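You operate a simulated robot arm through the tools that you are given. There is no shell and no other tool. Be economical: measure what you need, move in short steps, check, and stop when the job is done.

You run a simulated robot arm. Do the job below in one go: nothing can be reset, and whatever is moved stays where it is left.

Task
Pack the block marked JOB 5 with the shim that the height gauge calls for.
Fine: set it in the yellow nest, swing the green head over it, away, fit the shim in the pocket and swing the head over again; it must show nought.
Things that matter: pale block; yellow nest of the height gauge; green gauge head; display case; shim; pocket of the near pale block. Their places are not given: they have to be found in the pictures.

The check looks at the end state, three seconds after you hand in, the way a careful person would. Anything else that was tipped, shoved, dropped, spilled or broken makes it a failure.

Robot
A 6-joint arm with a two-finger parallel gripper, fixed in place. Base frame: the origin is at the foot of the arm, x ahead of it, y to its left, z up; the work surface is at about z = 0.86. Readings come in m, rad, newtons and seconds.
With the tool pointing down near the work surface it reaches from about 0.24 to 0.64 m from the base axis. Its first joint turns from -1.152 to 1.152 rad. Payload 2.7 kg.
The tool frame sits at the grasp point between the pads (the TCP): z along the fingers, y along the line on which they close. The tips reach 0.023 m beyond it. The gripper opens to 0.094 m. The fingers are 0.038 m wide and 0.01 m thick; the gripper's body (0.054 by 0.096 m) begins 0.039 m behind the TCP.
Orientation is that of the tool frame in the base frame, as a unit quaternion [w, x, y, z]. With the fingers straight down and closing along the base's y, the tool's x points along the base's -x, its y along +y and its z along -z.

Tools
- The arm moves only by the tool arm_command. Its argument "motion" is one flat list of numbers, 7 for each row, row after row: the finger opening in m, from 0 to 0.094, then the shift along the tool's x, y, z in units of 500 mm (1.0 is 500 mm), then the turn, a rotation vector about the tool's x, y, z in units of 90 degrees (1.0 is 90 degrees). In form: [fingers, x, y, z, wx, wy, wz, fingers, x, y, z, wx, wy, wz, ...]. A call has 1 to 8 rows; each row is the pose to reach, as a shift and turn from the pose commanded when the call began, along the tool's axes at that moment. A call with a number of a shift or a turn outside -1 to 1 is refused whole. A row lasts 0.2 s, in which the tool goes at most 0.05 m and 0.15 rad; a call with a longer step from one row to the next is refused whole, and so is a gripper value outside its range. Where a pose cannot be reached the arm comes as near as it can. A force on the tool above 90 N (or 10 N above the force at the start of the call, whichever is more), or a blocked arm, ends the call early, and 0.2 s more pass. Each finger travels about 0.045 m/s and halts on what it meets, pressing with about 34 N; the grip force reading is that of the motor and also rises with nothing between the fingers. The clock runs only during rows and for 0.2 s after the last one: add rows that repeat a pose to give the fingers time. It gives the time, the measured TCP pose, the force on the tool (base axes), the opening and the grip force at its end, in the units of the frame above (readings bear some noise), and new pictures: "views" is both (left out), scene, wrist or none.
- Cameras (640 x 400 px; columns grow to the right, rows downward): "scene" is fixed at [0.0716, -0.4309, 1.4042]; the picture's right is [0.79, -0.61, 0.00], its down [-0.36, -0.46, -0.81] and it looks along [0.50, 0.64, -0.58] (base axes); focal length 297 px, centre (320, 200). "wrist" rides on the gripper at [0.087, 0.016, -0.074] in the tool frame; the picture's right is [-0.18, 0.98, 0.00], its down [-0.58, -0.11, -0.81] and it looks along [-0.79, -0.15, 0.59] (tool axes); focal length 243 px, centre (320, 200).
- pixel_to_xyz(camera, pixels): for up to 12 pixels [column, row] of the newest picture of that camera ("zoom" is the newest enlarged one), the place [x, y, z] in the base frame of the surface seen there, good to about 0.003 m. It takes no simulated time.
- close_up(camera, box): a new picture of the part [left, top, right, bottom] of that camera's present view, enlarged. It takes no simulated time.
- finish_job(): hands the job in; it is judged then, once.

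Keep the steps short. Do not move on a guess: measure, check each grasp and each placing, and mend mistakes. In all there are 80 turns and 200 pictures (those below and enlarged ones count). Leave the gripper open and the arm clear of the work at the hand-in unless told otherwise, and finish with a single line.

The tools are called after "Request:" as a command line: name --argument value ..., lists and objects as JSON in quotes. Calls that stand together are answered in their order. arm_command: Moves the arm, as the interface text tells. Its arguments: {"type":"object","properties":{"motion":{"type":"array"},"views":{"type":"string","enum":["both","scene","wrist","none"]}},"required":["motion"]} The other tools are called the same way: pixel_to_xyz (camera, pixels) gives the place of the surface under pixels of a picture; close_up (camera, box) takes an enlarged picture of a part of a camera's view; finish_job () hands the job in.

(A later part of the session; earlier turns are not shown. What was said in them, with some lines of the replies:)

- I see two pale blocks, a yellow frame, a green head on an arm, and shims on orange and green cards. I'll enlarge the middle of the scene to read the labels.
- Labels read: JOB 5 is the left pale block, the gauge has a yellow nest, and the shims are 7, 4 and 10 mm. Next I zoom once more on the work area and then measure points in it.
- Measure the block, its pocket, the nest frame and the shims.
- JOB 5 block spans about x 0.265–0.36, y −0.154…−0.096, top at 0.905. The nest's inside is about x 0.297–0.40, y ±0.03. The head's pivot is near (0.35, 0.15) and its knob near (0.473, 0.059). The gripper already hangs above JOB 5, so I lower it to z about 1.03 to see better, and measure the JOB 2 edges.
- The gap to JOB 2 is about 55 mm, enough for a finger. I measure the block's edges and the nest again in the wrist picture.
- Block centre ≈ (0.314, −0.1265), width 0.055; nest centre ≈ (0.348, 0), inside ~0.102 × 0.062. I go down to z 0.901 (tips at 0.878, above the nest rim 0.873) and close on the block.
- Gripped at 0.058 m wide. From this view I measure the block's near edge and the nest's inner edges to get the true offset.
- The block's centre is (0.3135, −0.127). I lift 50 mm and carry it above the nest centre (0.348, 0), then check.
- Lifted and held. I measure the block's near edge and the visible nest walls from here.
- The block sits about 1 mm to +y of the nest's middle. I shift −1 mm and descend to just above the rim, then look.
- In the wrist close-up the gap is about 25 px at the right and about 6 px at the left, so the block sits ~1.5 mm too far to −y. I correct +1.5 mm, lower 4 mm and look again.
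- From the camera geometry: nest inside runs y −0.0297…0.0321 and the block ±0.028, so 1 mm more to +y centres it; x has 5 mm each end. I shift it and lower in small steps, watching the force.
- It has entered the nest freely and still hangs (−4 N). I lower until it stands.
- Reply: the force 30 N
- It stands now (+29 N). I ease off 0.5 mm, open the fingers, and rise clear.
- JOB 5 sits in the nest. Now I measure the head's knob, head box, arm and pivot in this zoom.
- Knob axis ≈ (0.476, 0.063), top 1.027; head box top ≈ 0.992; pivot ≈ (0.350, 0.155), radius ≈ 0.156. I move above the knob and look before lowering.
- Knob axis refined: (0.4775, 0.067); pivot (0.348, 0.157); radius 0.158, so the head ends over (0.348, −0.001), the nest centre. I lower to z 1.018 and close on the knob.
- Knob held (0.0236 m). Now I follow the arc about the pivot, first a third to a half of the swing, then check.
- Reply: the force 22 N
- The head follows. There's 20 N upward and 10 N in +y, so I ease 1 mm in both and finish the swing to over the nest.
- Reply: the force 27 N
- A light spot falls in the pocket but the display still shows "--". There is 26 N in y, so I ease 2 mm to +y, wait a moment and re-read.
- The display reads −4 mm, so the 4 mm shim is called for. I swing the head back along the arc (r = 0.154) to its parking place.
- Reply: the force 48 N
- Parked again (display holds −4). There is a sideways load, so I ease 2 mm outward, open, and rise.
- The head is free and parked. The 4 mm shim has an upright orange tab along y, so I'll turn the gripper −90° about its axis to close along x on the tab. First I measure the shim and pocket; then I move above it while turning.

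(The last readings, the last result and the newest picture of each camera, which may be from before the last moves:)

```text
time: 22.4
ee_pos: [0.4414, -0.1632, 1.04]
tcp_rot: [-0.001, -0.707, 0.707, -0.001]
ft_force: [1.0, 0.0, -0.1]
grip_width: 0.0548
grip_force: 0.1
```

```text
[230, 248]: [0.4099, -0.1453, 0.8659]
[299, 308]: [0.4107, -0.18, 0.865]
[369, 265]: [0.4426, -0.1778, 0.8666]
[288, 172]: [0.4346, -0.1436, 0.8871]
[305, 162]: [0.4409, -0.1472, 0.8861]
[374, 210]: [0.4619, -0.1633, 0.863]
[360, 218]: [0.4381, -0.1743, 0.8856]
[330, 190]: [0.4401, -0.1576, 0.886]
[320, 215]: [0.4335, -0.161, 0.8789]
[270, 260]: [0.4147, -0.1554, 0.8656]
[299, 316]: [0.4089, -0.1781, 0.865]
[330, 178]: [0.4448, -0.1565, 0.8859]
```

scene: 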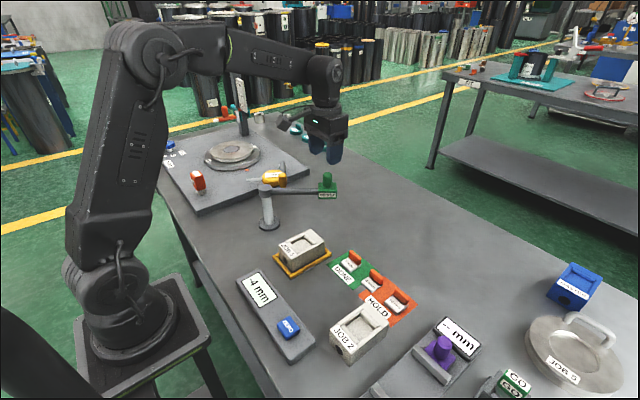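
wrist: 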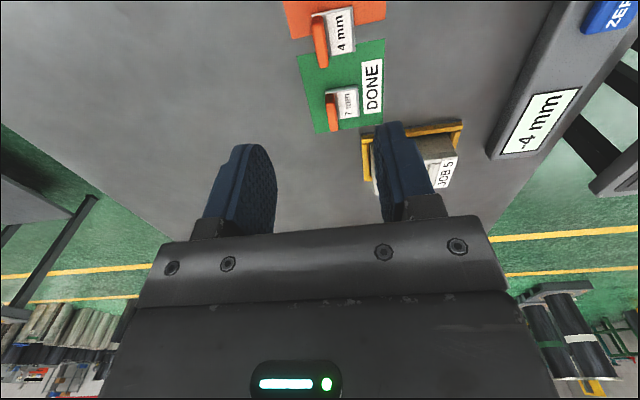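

Shim: plate x 0.409–0.444, y −0.145…−0.179; tab centre x ≈ 0.438, y −0.162, top 0.887. The gripper is now turned to close along x. I shift −3.5 mm in x and lower to just above the tab to check.

Request:
arm_command --motion '[0.055, 0, 0.007, 0.09, 0, 0, 0, 0.055, 0, 0.007, 0.18, 0, 0, 0, 0.04, 0, 0.007, 0.235, 0, 0, 0, 0.04, 0, 0.007, 0.235, 0, 0, 0]'

Request:
close_up --camera "scene" --box '[320, 225, 430, 305]'

```text
time: 23.4
ee_pos: [0.4404, -0.1619, 0.9225]
tcp_rot: [-0.001, -0.706, 0.708, 0.0]
ft_force: [0.9, 1.1, 0.4]
grip_width: 0.0403
grip_force: 0.0
```

scene: 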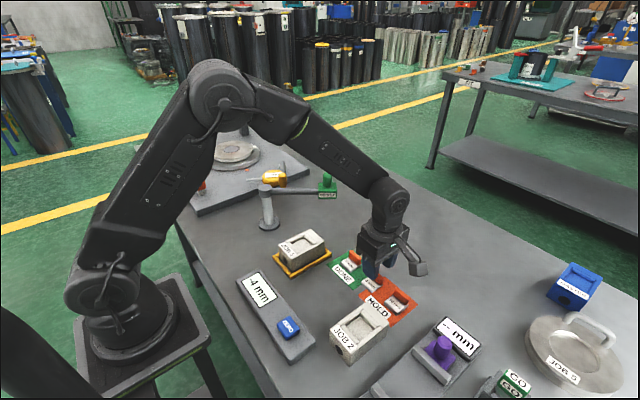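
wrist: 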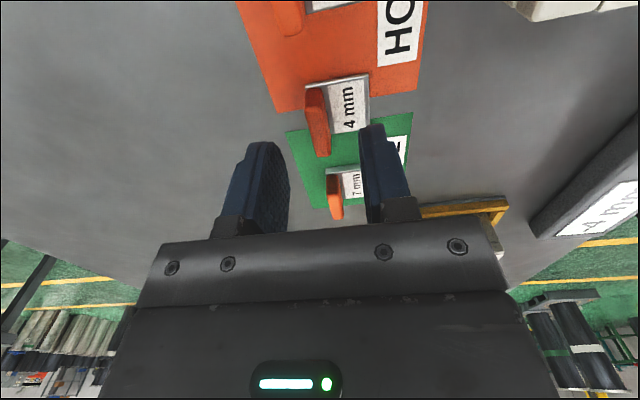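

```text
5.00 times, centred on (375, 265) of scene
```

zoom: 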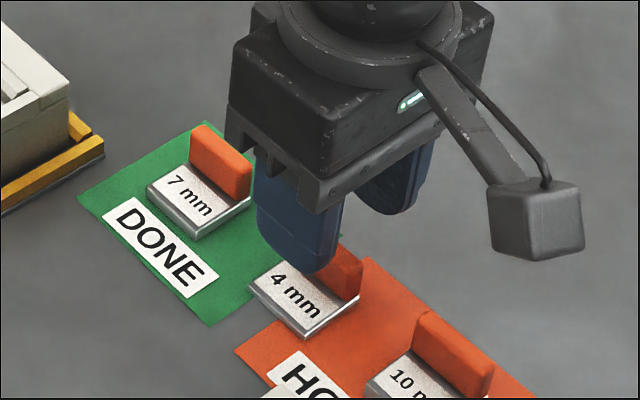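

Request:
pixel_to_xyz --camera "wrist" --pixels '[[322, 145], [320, 130], [331, 130], [313, 130], [308, 95], [324, 95], [322, 156], [350, 130], [369, 95], [309, 85]]'

```text
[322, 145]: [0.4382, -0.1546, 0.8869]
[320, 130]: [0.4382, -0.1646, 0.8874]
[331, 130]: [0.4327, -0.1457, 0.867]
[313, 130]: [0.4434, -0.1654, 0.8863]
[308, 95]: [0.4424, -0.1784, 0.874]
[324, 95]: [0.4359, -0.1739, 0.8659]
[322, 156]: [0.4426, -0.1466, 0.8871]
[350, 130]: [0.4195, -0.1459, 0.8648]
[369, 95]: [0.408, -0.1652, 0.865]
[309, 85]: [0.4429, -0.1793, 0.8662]
```

Tab x 0.434–0.443, y −0.179…−0.145: centred between the fingers. I lower to z 0.8975 and close.

Request:
arm_command --motion '[0.04, 0, 0, 0.03, 0, 0, 0, 0.04, 0, 0, 0.05, 0, 0, 0, 0.04, 0, 0, 0.05, 0, 0, 0, 0.0, 0, 0, 0.05, 0, 0, 0, 0.0, 0, 0, 0.05, 0, 0, 0, 0.0, 0, 0, 0.05, 0, 0, 0]' --views "wrist"

```text
time: 24.8
ee_pos: [0.4383, -0.1617, 0.8979]
tcp_rot: [-0.001, -0.706, 0.708, 0.0]
ft_force: [-0.1, 0.4, -0.5]
grip_width: 0.0087
grip_force: 33.8
```

wrist: 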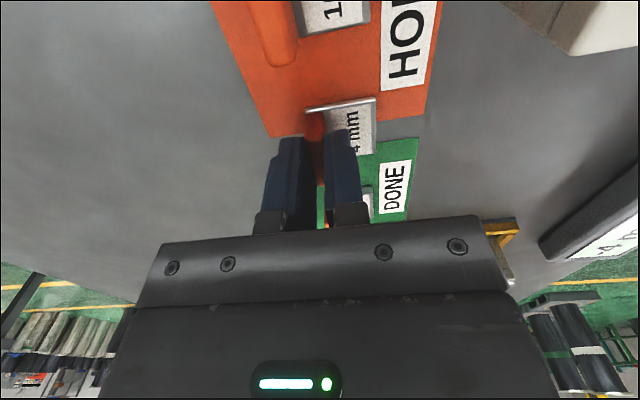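

Held (0.0087). I lift it straight up 0.09 m and zoom on the block to measure the pocket.

Request:
arm_command --motion '[0.0, 0, 0, -0.02, 0, 0, 0, 0.0, 0, 0, -0.1, 0, 0, 0, 0.0, 0, 0, -0.18, 0, 0, 0, 0.0, 0, 0, -0.18, 0, 0, 0]'

Request:
close_up --camera "scene" --box '[265, 220, 341, 280]'

```text
time: 25.8
ee_pos: [0.4396, -0.1628, 0.9859]
tcp_rot: [0.0, -0.706, 0.708, -0.001]
ft_force: [0.0, -0.3, 0.0]
grip_width: 0.0089
grip_force: 34.3
```

scene: 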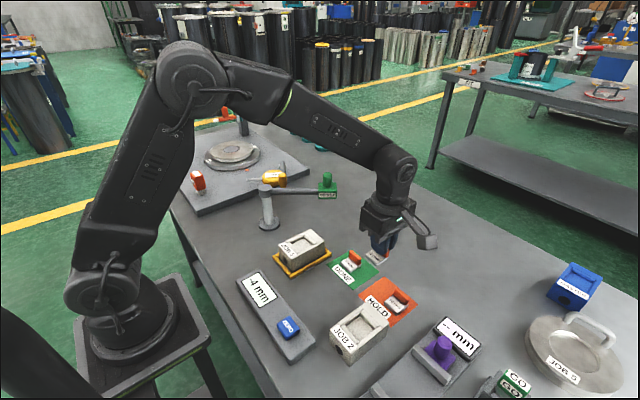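
wrist: 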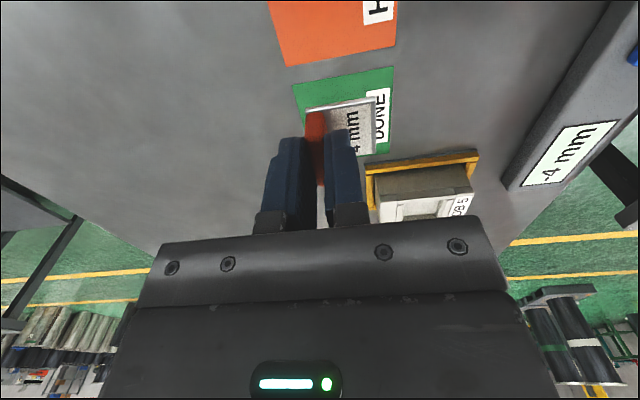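

```text
6.67 times, centred on (303, 250) of scene
```

zoom: 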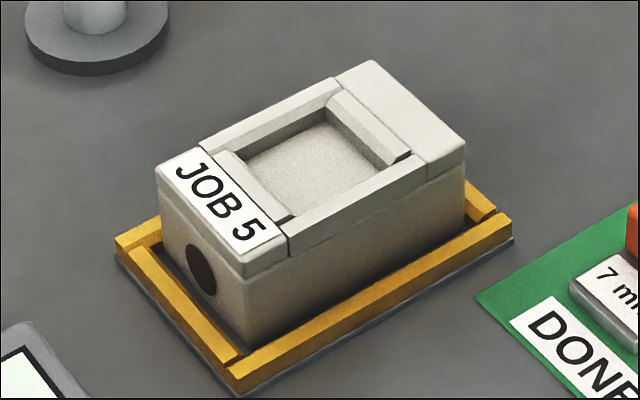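

Request:
pixel_to_xyz --camera "zoom" --pixels '[[245, 160], [292, 214], [325, 120], [384, 166], [310, 170], [270, 180], [216, 155], [240, 163], [330, 100], [405, 158], [350, 185], [270, 140]]'

Request:
pixel_to_xyz --camera "zoom" --pixels '[[155, 172], [245, 265], [465, 148], [370, 64], [290, 240], [200, 148], [335, 80], [410, 160], [345, 130], [365, 150], [270, 195], [255, 170]]'

```text
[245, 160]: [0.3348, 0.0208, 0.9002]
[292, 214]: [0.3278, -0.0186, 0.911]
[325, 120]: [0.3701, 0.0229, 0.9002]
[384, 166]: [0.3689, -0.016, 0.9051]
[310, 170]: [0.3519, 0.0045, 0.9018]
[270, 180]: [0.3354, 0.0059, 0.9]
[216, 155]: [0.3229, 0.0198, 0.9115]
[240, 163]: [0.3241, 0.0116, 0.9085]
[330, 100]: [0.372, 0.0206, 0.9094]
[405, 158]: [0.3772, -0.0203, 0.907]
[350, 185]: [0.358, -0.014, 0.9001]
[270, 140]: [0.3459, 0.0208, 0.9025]
```

```text
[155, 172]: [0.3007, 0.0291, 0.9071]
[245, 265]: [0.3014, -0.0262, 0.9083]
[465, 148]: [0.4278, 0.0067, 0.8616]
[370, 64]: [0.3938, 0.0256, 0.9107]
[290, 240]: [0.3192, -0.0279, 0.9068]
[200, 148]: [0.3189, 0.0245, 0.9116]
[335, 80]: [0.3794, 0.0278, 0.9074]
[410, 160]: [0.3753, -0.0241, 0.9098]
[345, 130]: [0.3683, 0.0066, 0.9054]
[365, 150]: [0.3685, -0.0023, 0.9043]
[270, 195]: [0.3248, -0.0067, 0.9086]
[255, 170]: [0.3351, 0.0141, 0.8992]
```

Pocket floor ≈ x 0.330–0.369, y ±0.0205, centre (0.349, 0.0005); the shim is about 35 × 34 mm and its centre lies 12 mm to −x of the tab. So TCP target (0.361, 0.0005). I carry it there at this height.

Request:
arm_command --motion '[0.0, -0.065, 0.031, 0, 0, 0, 0, 0.0, -0.13, 0.062, 0, 0, 0, 0, 0.0, -0.195, 0.093, 0, 0, 0, 0, 0.0, -0.26, 0.124, 0, 0, 0, 0, 0.0, -0.326, 0.156, 0, 0, 0, 0, 0.0, -0.326, 0.156, 0, 0, 0, 0, 0.0, -0.326, 0.156, 0.04, 0, 0, 0, 0.0, -0.326, 0.156, 0.04, 0, 0, 0]'

Request:
close_up --camera "scene" --box '[255, 200, 355, 280]'

Request:
close_up --camera "wrist" --box '[230, 30, 470, 180]'

```text
time: 27.6
ee_pos: [0.3599, 0.0, 0.9702]
tcp_rot: [0.0, -0.706, 0.708, -0.001]
ft_force: [-0.2, 0.7, -0.3]
grip_width: 0.009
grip_force: 34.0
```

scene: 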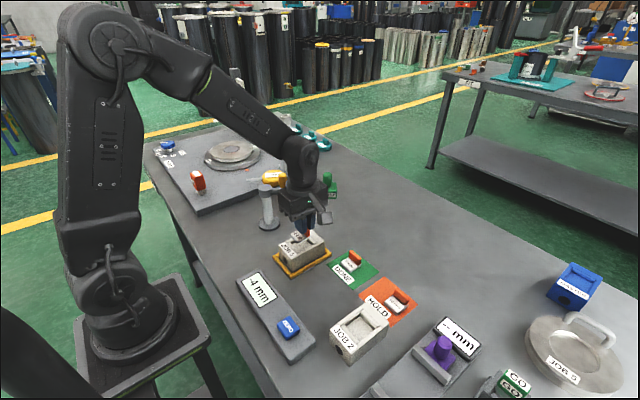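
wrist: 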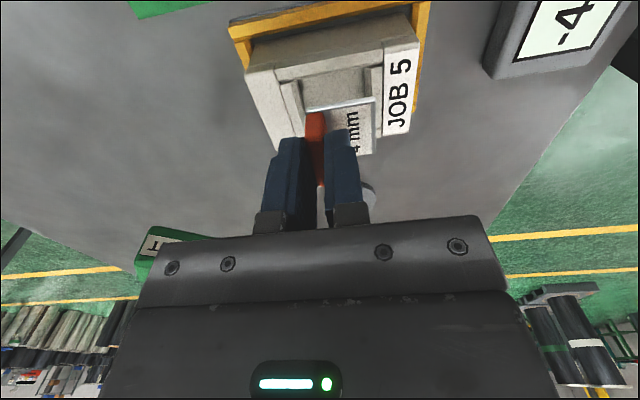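

```text
5.00 times, centred on (305, 240) of scene
```

zoom: 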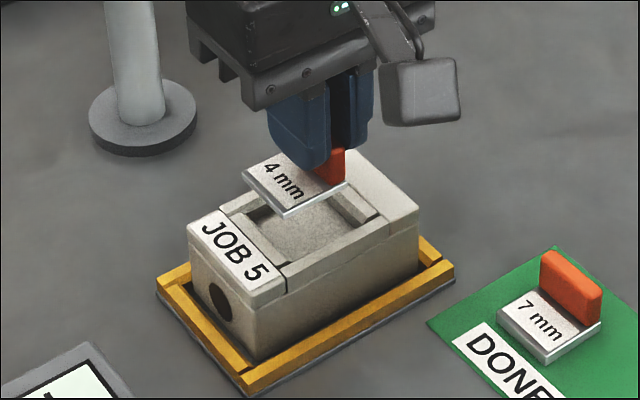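

```text
2.67 times, centred on (350, 105) of wrist
```

zoom: 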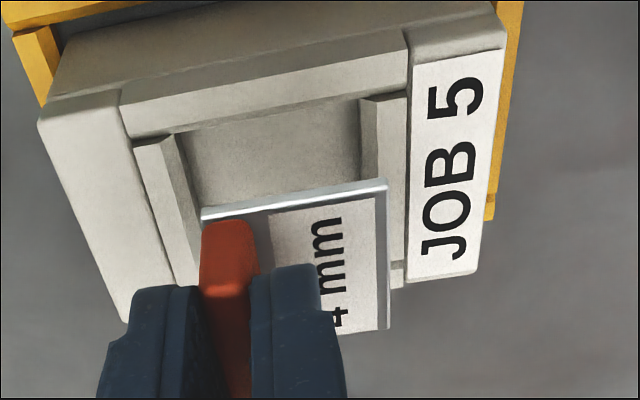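

By camera geometry the shim spans x 0.330–0.3647 and the pocket about 0.331–0.371, so I need +2.5 mm in x; y is centred. I shift and lower to just above the block top, then look.

Request:
arm_command --motion '[0.0, 0, -0.005, 0, 0, 0, 0, 0.0, 0, -0.005, 0.02, 0, 0, 0, 0.0, 0, -0.005, 0.038, 0, 0, 0, 0.0, 0, -0.005, 0.038, 0, 0, 0]' --views "none"

Request:
close_up --camera "scene" --box '[265, 215, 345, 275]'

Request:
close_up --camera "wrist" --box '[230, 30, 470, 180]'

```text
time: 28.6
ee_pos: [0.3626, 0.0002, 0.9503]
tcp_rot: [-0.001, -0.707, 0.707, -0.001]
ft_force: [0.8, -0.4, -0.4]
grip_width: 0.009
grip_force: 33.9
```

```text
6.67 times, centred on (305, 245) of scene
```

zoom: 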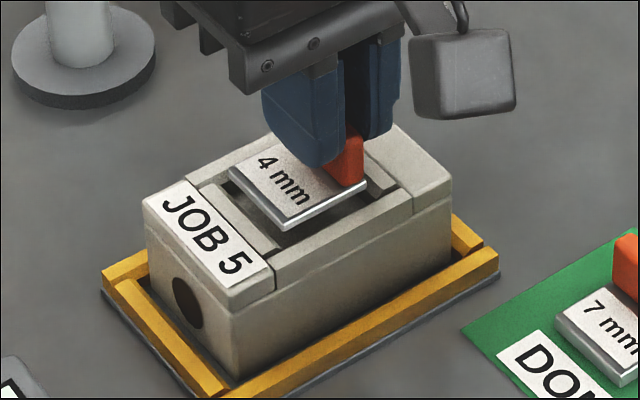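

```text
2.67 times, centred on (350, 105) of wrist
```

zoom: 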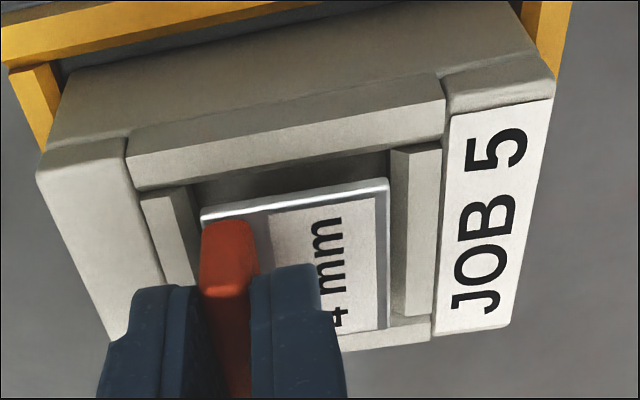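

It lines up with the pocket on all sides. I lower in small steps into the pocket.

Request:
arm_command --motion '[0.0, 0, 0, 0.006, 0, 0, 0, 0.0, 0, 0, 0.012, 0, 0, 0, 0.0, 0, 0, 0.018, 0, 0, 0, 0.0, 0, 0, 0.022, 0, 0, 0, 0.0, 0, 0, 0.022, 0, 0, 0]' --views "none"

Request:
close_up --camera "scene" --box '[265, 215, 345, 275]'

Request:
close_up --camera "wrist" --box '[230, 30, 470, 180]'

```text
time: 29.8
ee_pos: [0.3613, -0.0002, 0.9395]
tcp_rot: [0.0, -0.707, 0.707, -0.001]
ft_force: [-0.1, -1.1, -0.5]
grip_width: 0.0089
grip_force: 34.3
```

```text
6.67 times, centred on (305, 245) of scene
```

zoom: 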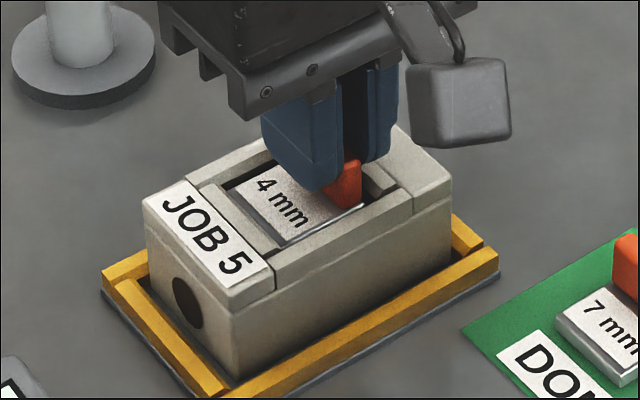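

```text
2.67 times, centred on (350, 105) of wrist
```

zoom: 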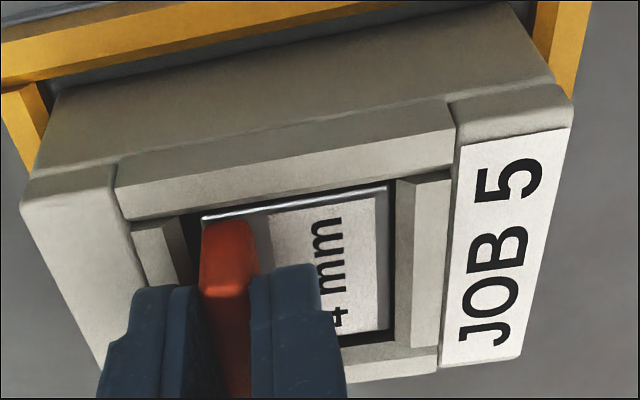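

It is entering the pocket freely. I lower by millimetres until it stands.

Request:
arm_command --motion '[0.0, 0, 0, 0.002, 0, 0, 0, 0.0, 0, 0, 0.004, 0, 0, 0, 0.0, 0, 0, 0.006, 0, 0, 0, 0.0, 0, 0, 0.006, 0, 0, 0]' --views "none"

```text
time: 30.8
ee_pos: [0.3634, 0.001, 0.9359]
tcp_rot: [0.001, -0.707, 0.707, -0.001]
ft_force: [-6.3, -0.3, 28.7]
grip_width: 0.009
grip_force: 34.7
```

It stands on the pocket floor (z matches 0.900). I ease 0.5 mm, open, and rise straight up.

Request:
arm_command --motion '[0.0, 0, 0, -0.001, 0, 0, 0, 0.035, 0, 0, -0.001, 0, 0, 0, 0.035, 0, 0, -0.001, 0, 0, 0, 0.035, 0, 0, -0.02, 0, 0, 0, 0.035, 0, 0, -0.1, 0, 0, 0, 0.035, 0, 0, -0.2, 0, 0, 0, 0.035, 0, 0, -0.3, 0, 0, 0, 0.035, 0, 0, -0.3, 0, 0, 0]' --views "scene"

Request:
close_up --camera "scene" --box '[255, 200, 355, 280]'

```text
time: 32.6
ee_pos: [0.3642, -0.0014, 1.0862]
tcp_rot: [0.0, -0.706, 0.708, -0.001]
ft_force: [0.4, 0.0, 0.2]
grip_width: 0.0348
grip_force: 0.0
```

scene: 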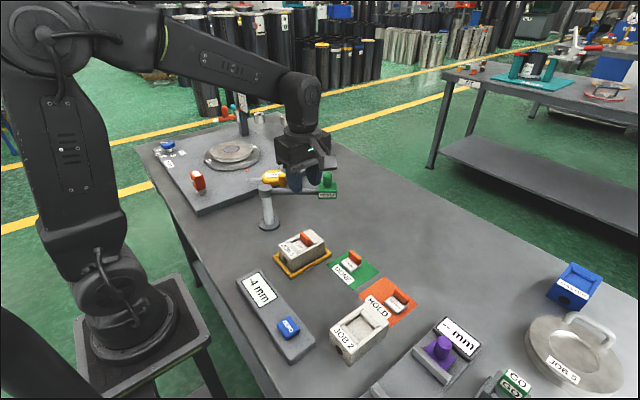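

```text
5.00 times, centred on (305, 240) of scene
```

zoom: 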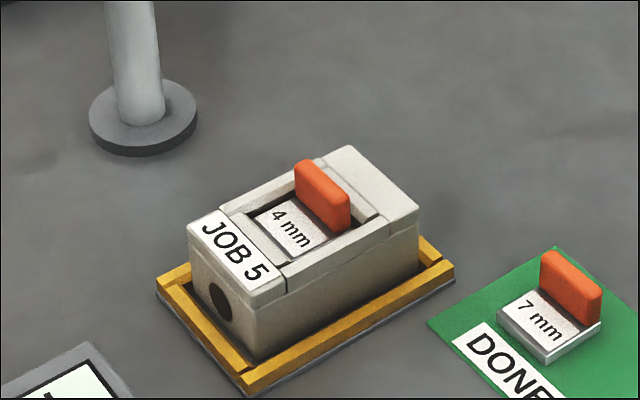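

The 4 mm shim sits flat in the pocket. I go back above the green knob, keeping this gripper turn (closing along x).

Request:
arm_command --motion '[0.06, -0.044, -0.074, 0, 0, 0, 0, 0.06, -0.088, -0.148, 0, 0, 0, 0, 0.06, -0.132, -0.223, 0, 0, 0, 0, 0.06, -0.132, -0.223, 0, 0, 0, 0]'

Request:
close_up --camera "scene" --box '[250, 130, 400, 230]'

```text
time: 33.6
ee_pos: [0.4765, 0.0645, 1.0857]
tcp_rot: [-0.001, -0.706, 0.708, -0.001]
ft_force: [0.1, 0.1, 0.4]
grip_width: 0.06
grip_force: 0.1
```

scene: 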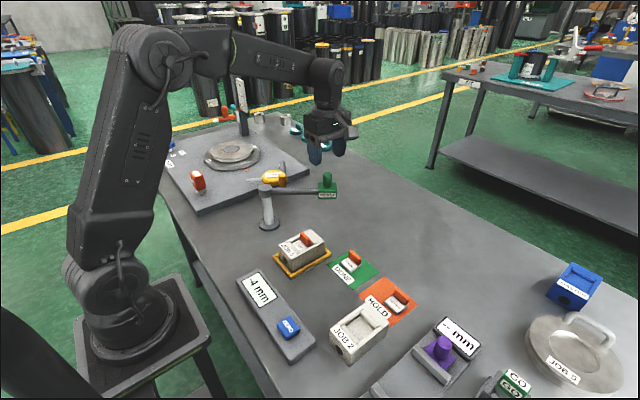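
wrist: 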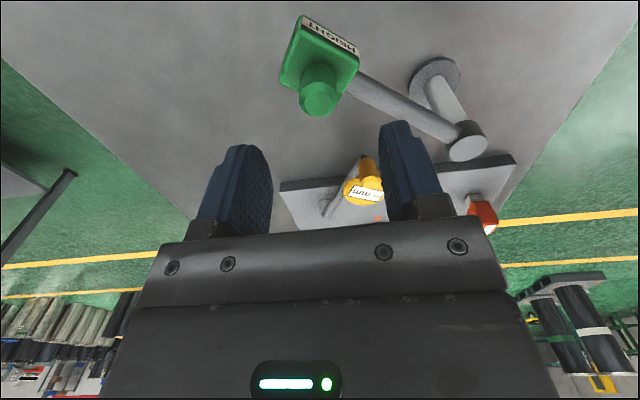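

```text
4.00 times, centred on (325, 180) of scene
```

zoom: 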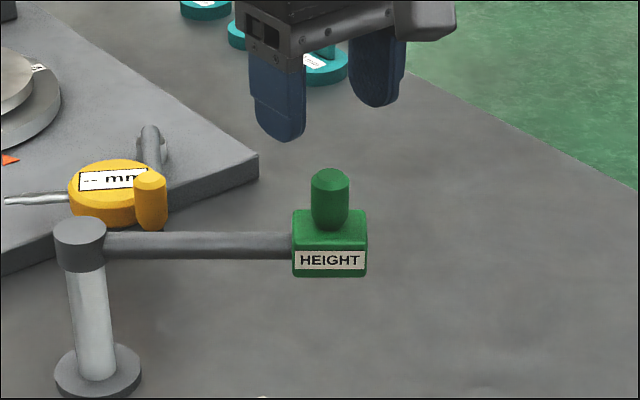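

Request:
pixel_to_xyz --camera "wrist" --pixels '[[318, 98], [318, 113], [303, 98], [334, 98], [318, 84], [466, 143], [466, 156], [320, 60]]'

```text
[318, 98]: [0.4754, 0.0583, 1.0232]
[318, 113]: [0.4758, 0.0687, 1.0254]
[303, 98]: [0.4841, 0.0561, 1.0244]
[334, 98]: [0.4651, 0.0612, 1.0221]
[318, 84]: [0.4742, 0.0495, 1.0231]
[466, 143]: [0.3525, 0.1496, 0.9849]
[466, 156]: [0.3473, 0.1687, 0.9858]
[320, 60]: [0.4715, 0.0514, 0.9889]
```

Knob is now centred at (0.475, 0.0595). I adjust, lower to z 1.017 and close on it.

Request:
arm_command --motion '[0.06, 0.009, 0.003, 0.07, 0, 0, 0, 0.06, 0.009, 0.003, 0.137, 0, 0, 0, 0.06, 0.009, 0.003, 0.137, 0, 0, 0, 0.01, 0.009, 0.003, 0.137, 0, 0, 0, 0.01, 0.009, 0.003, 0.137, 0, 0, 0, 0.01, 0.009, 0.003, 0.137, 0, 0, 0, 0.01, 0.009, 0.003, 0.137, 0, 0, 0]' --views "wrist"

```text
time: 35.2
ee_pos: [0.4755, 0.0623, 1.0199]
tcp_rot: [-0.001, -0.706, 0.708, -0.001]
ft_force: [5.9, -3.1, -1.2]
grip_width: 0.0236
grip_force: 45.0
```

wrist: 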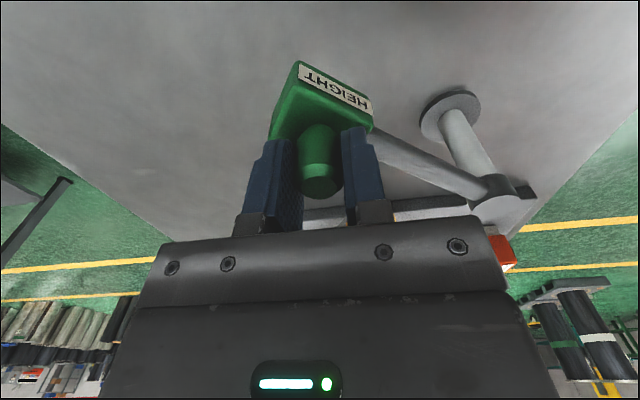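

Held. I swing the head along the arc, half first.

Request:
arm_command --motion '[0.01, 0.0366, 0.0324, 0, 0, 0, 0, 0.01, 0.0676, 0.07, 0, 0, 0, 0, 0.01, 0.0924, 0.112, 0, 0, 0, 0]' --views "none"

```text
time: 36.0
ee_pos: [0.4178, 0.0161, 1.02]
tcp_rot: [-0.001, -0.707, 0.708, 0.0]
ft_force: [2.6, 3.9, 5.3]
grip_width: 0.0236
grip_force: 45.2
```

Low forces. I finish the swing and hold for the reading.

Request:
arm_command --motion '[0.01, 0.0178, 0.0454, 0, 0, 0, 0, 0.01, 0.0284, 0.0932, 0, 0, 0, 0, 0.01, 0.0314, 0.136, 0, 0, 0, 0, 0.01, 0.0314, 0.136, 0, 0, 0, 0, 0.01, 0.0314, 0.136, 0, 0, 0, 0, 0.01, 0.0314, 0.136, 0, 0, 0, 0]' --views "none"

Request:
close_up --camera "scene" --box '[220, 190, 380, 330]'

```text
time: 37.4
ee_pos: [0.3501, -0.0015, 1.0177]
tcp_rot: [0.0, -0.707, 0.708, -0.002]
ft_force: [15.5, -3.7, 6.2]
grip_width: 0.0237
grip_force: 45.0
```

```text
2.86 times, centred on (300, 260) of scene
```

zoom: 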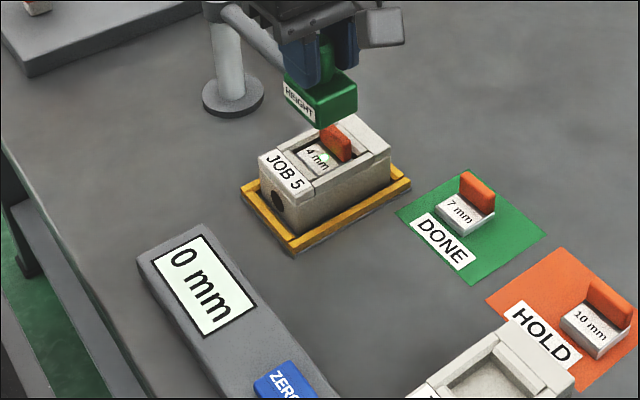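

The display reads 0 mm with the light spot on the shim. I ease 1 mm, open, and rise straight off the knob, leaving the head over the block.

Request:
arm_command --motion '[0.01, 0, -0.002, 0, 0, 0, 0, 0.06, 0, -0.002, 0, 0, 0, 0, 0.06, 0, -0.002, 0, 0, 0, 0, 0.06, 0, -0.002, 0, 0, 0, 0, 0.06, 0, -0.002, -0.06, 0, 0, 0, 0.06, 0, -0.002, -0.16, 0, 0, 0, 0.06, 0, -0.002, -0.25, 0, 0, 0, 0.06, 0, -0.002, -0.3, 0, 0, 0]' --views "scene"

Request:
close_up --camera "scene" --box '[210, 160, 430, 350]'

```text
time: 39.2
ee_pos: [0.348, 0.001, 1.1649]
tcp_rot: [-0.001, -0.706, 0.708, -0.001]
ft_force: [1.2, 0.1, -0.1]
grip_width: 0.0599
grip_force: 0.1
```

scene: 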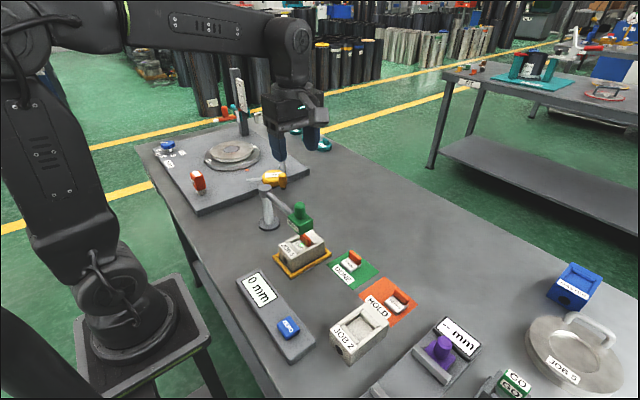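

```text
2.11 times, centred on (320, 255) of scene
```

zoom: 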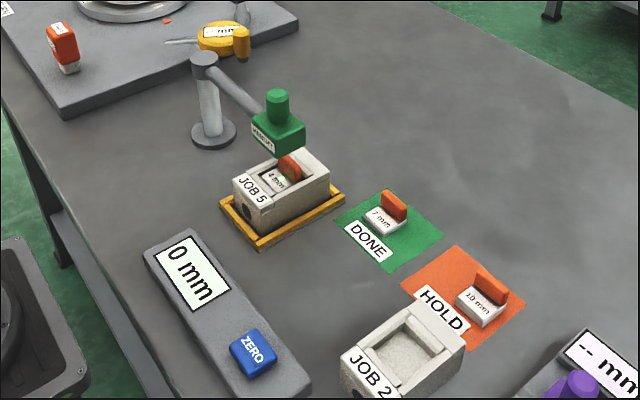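

The display still shows 0 mm, and the arm is clear. I'll take one close look at the head and light spot.

Request:
close_up --camera "scene" --box '[255, 190, 355, 280]'

```text
4.44 times, centred on (305, 235) of scene
```

zoom: 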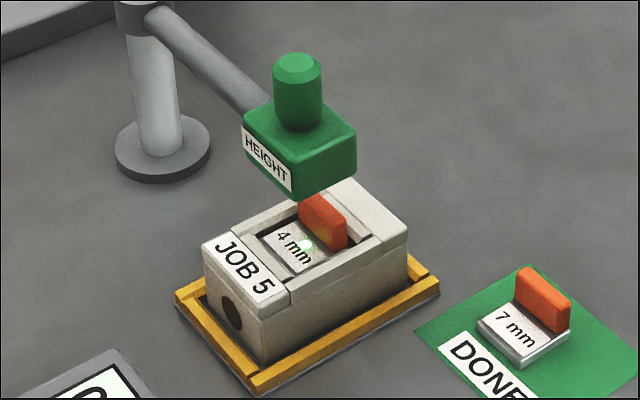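

The light spot rests on the shim, the display reads 0 mm, everything is in place and the gripper is open and clear. I hand in.

Request:
finish_job

```text
The job is handed in.
```

JOB 5 is in the yellow nest with the 4 mm shim in its pocket (the gauge first read −4 mm), and with the green head over it the display reads 0 mm.
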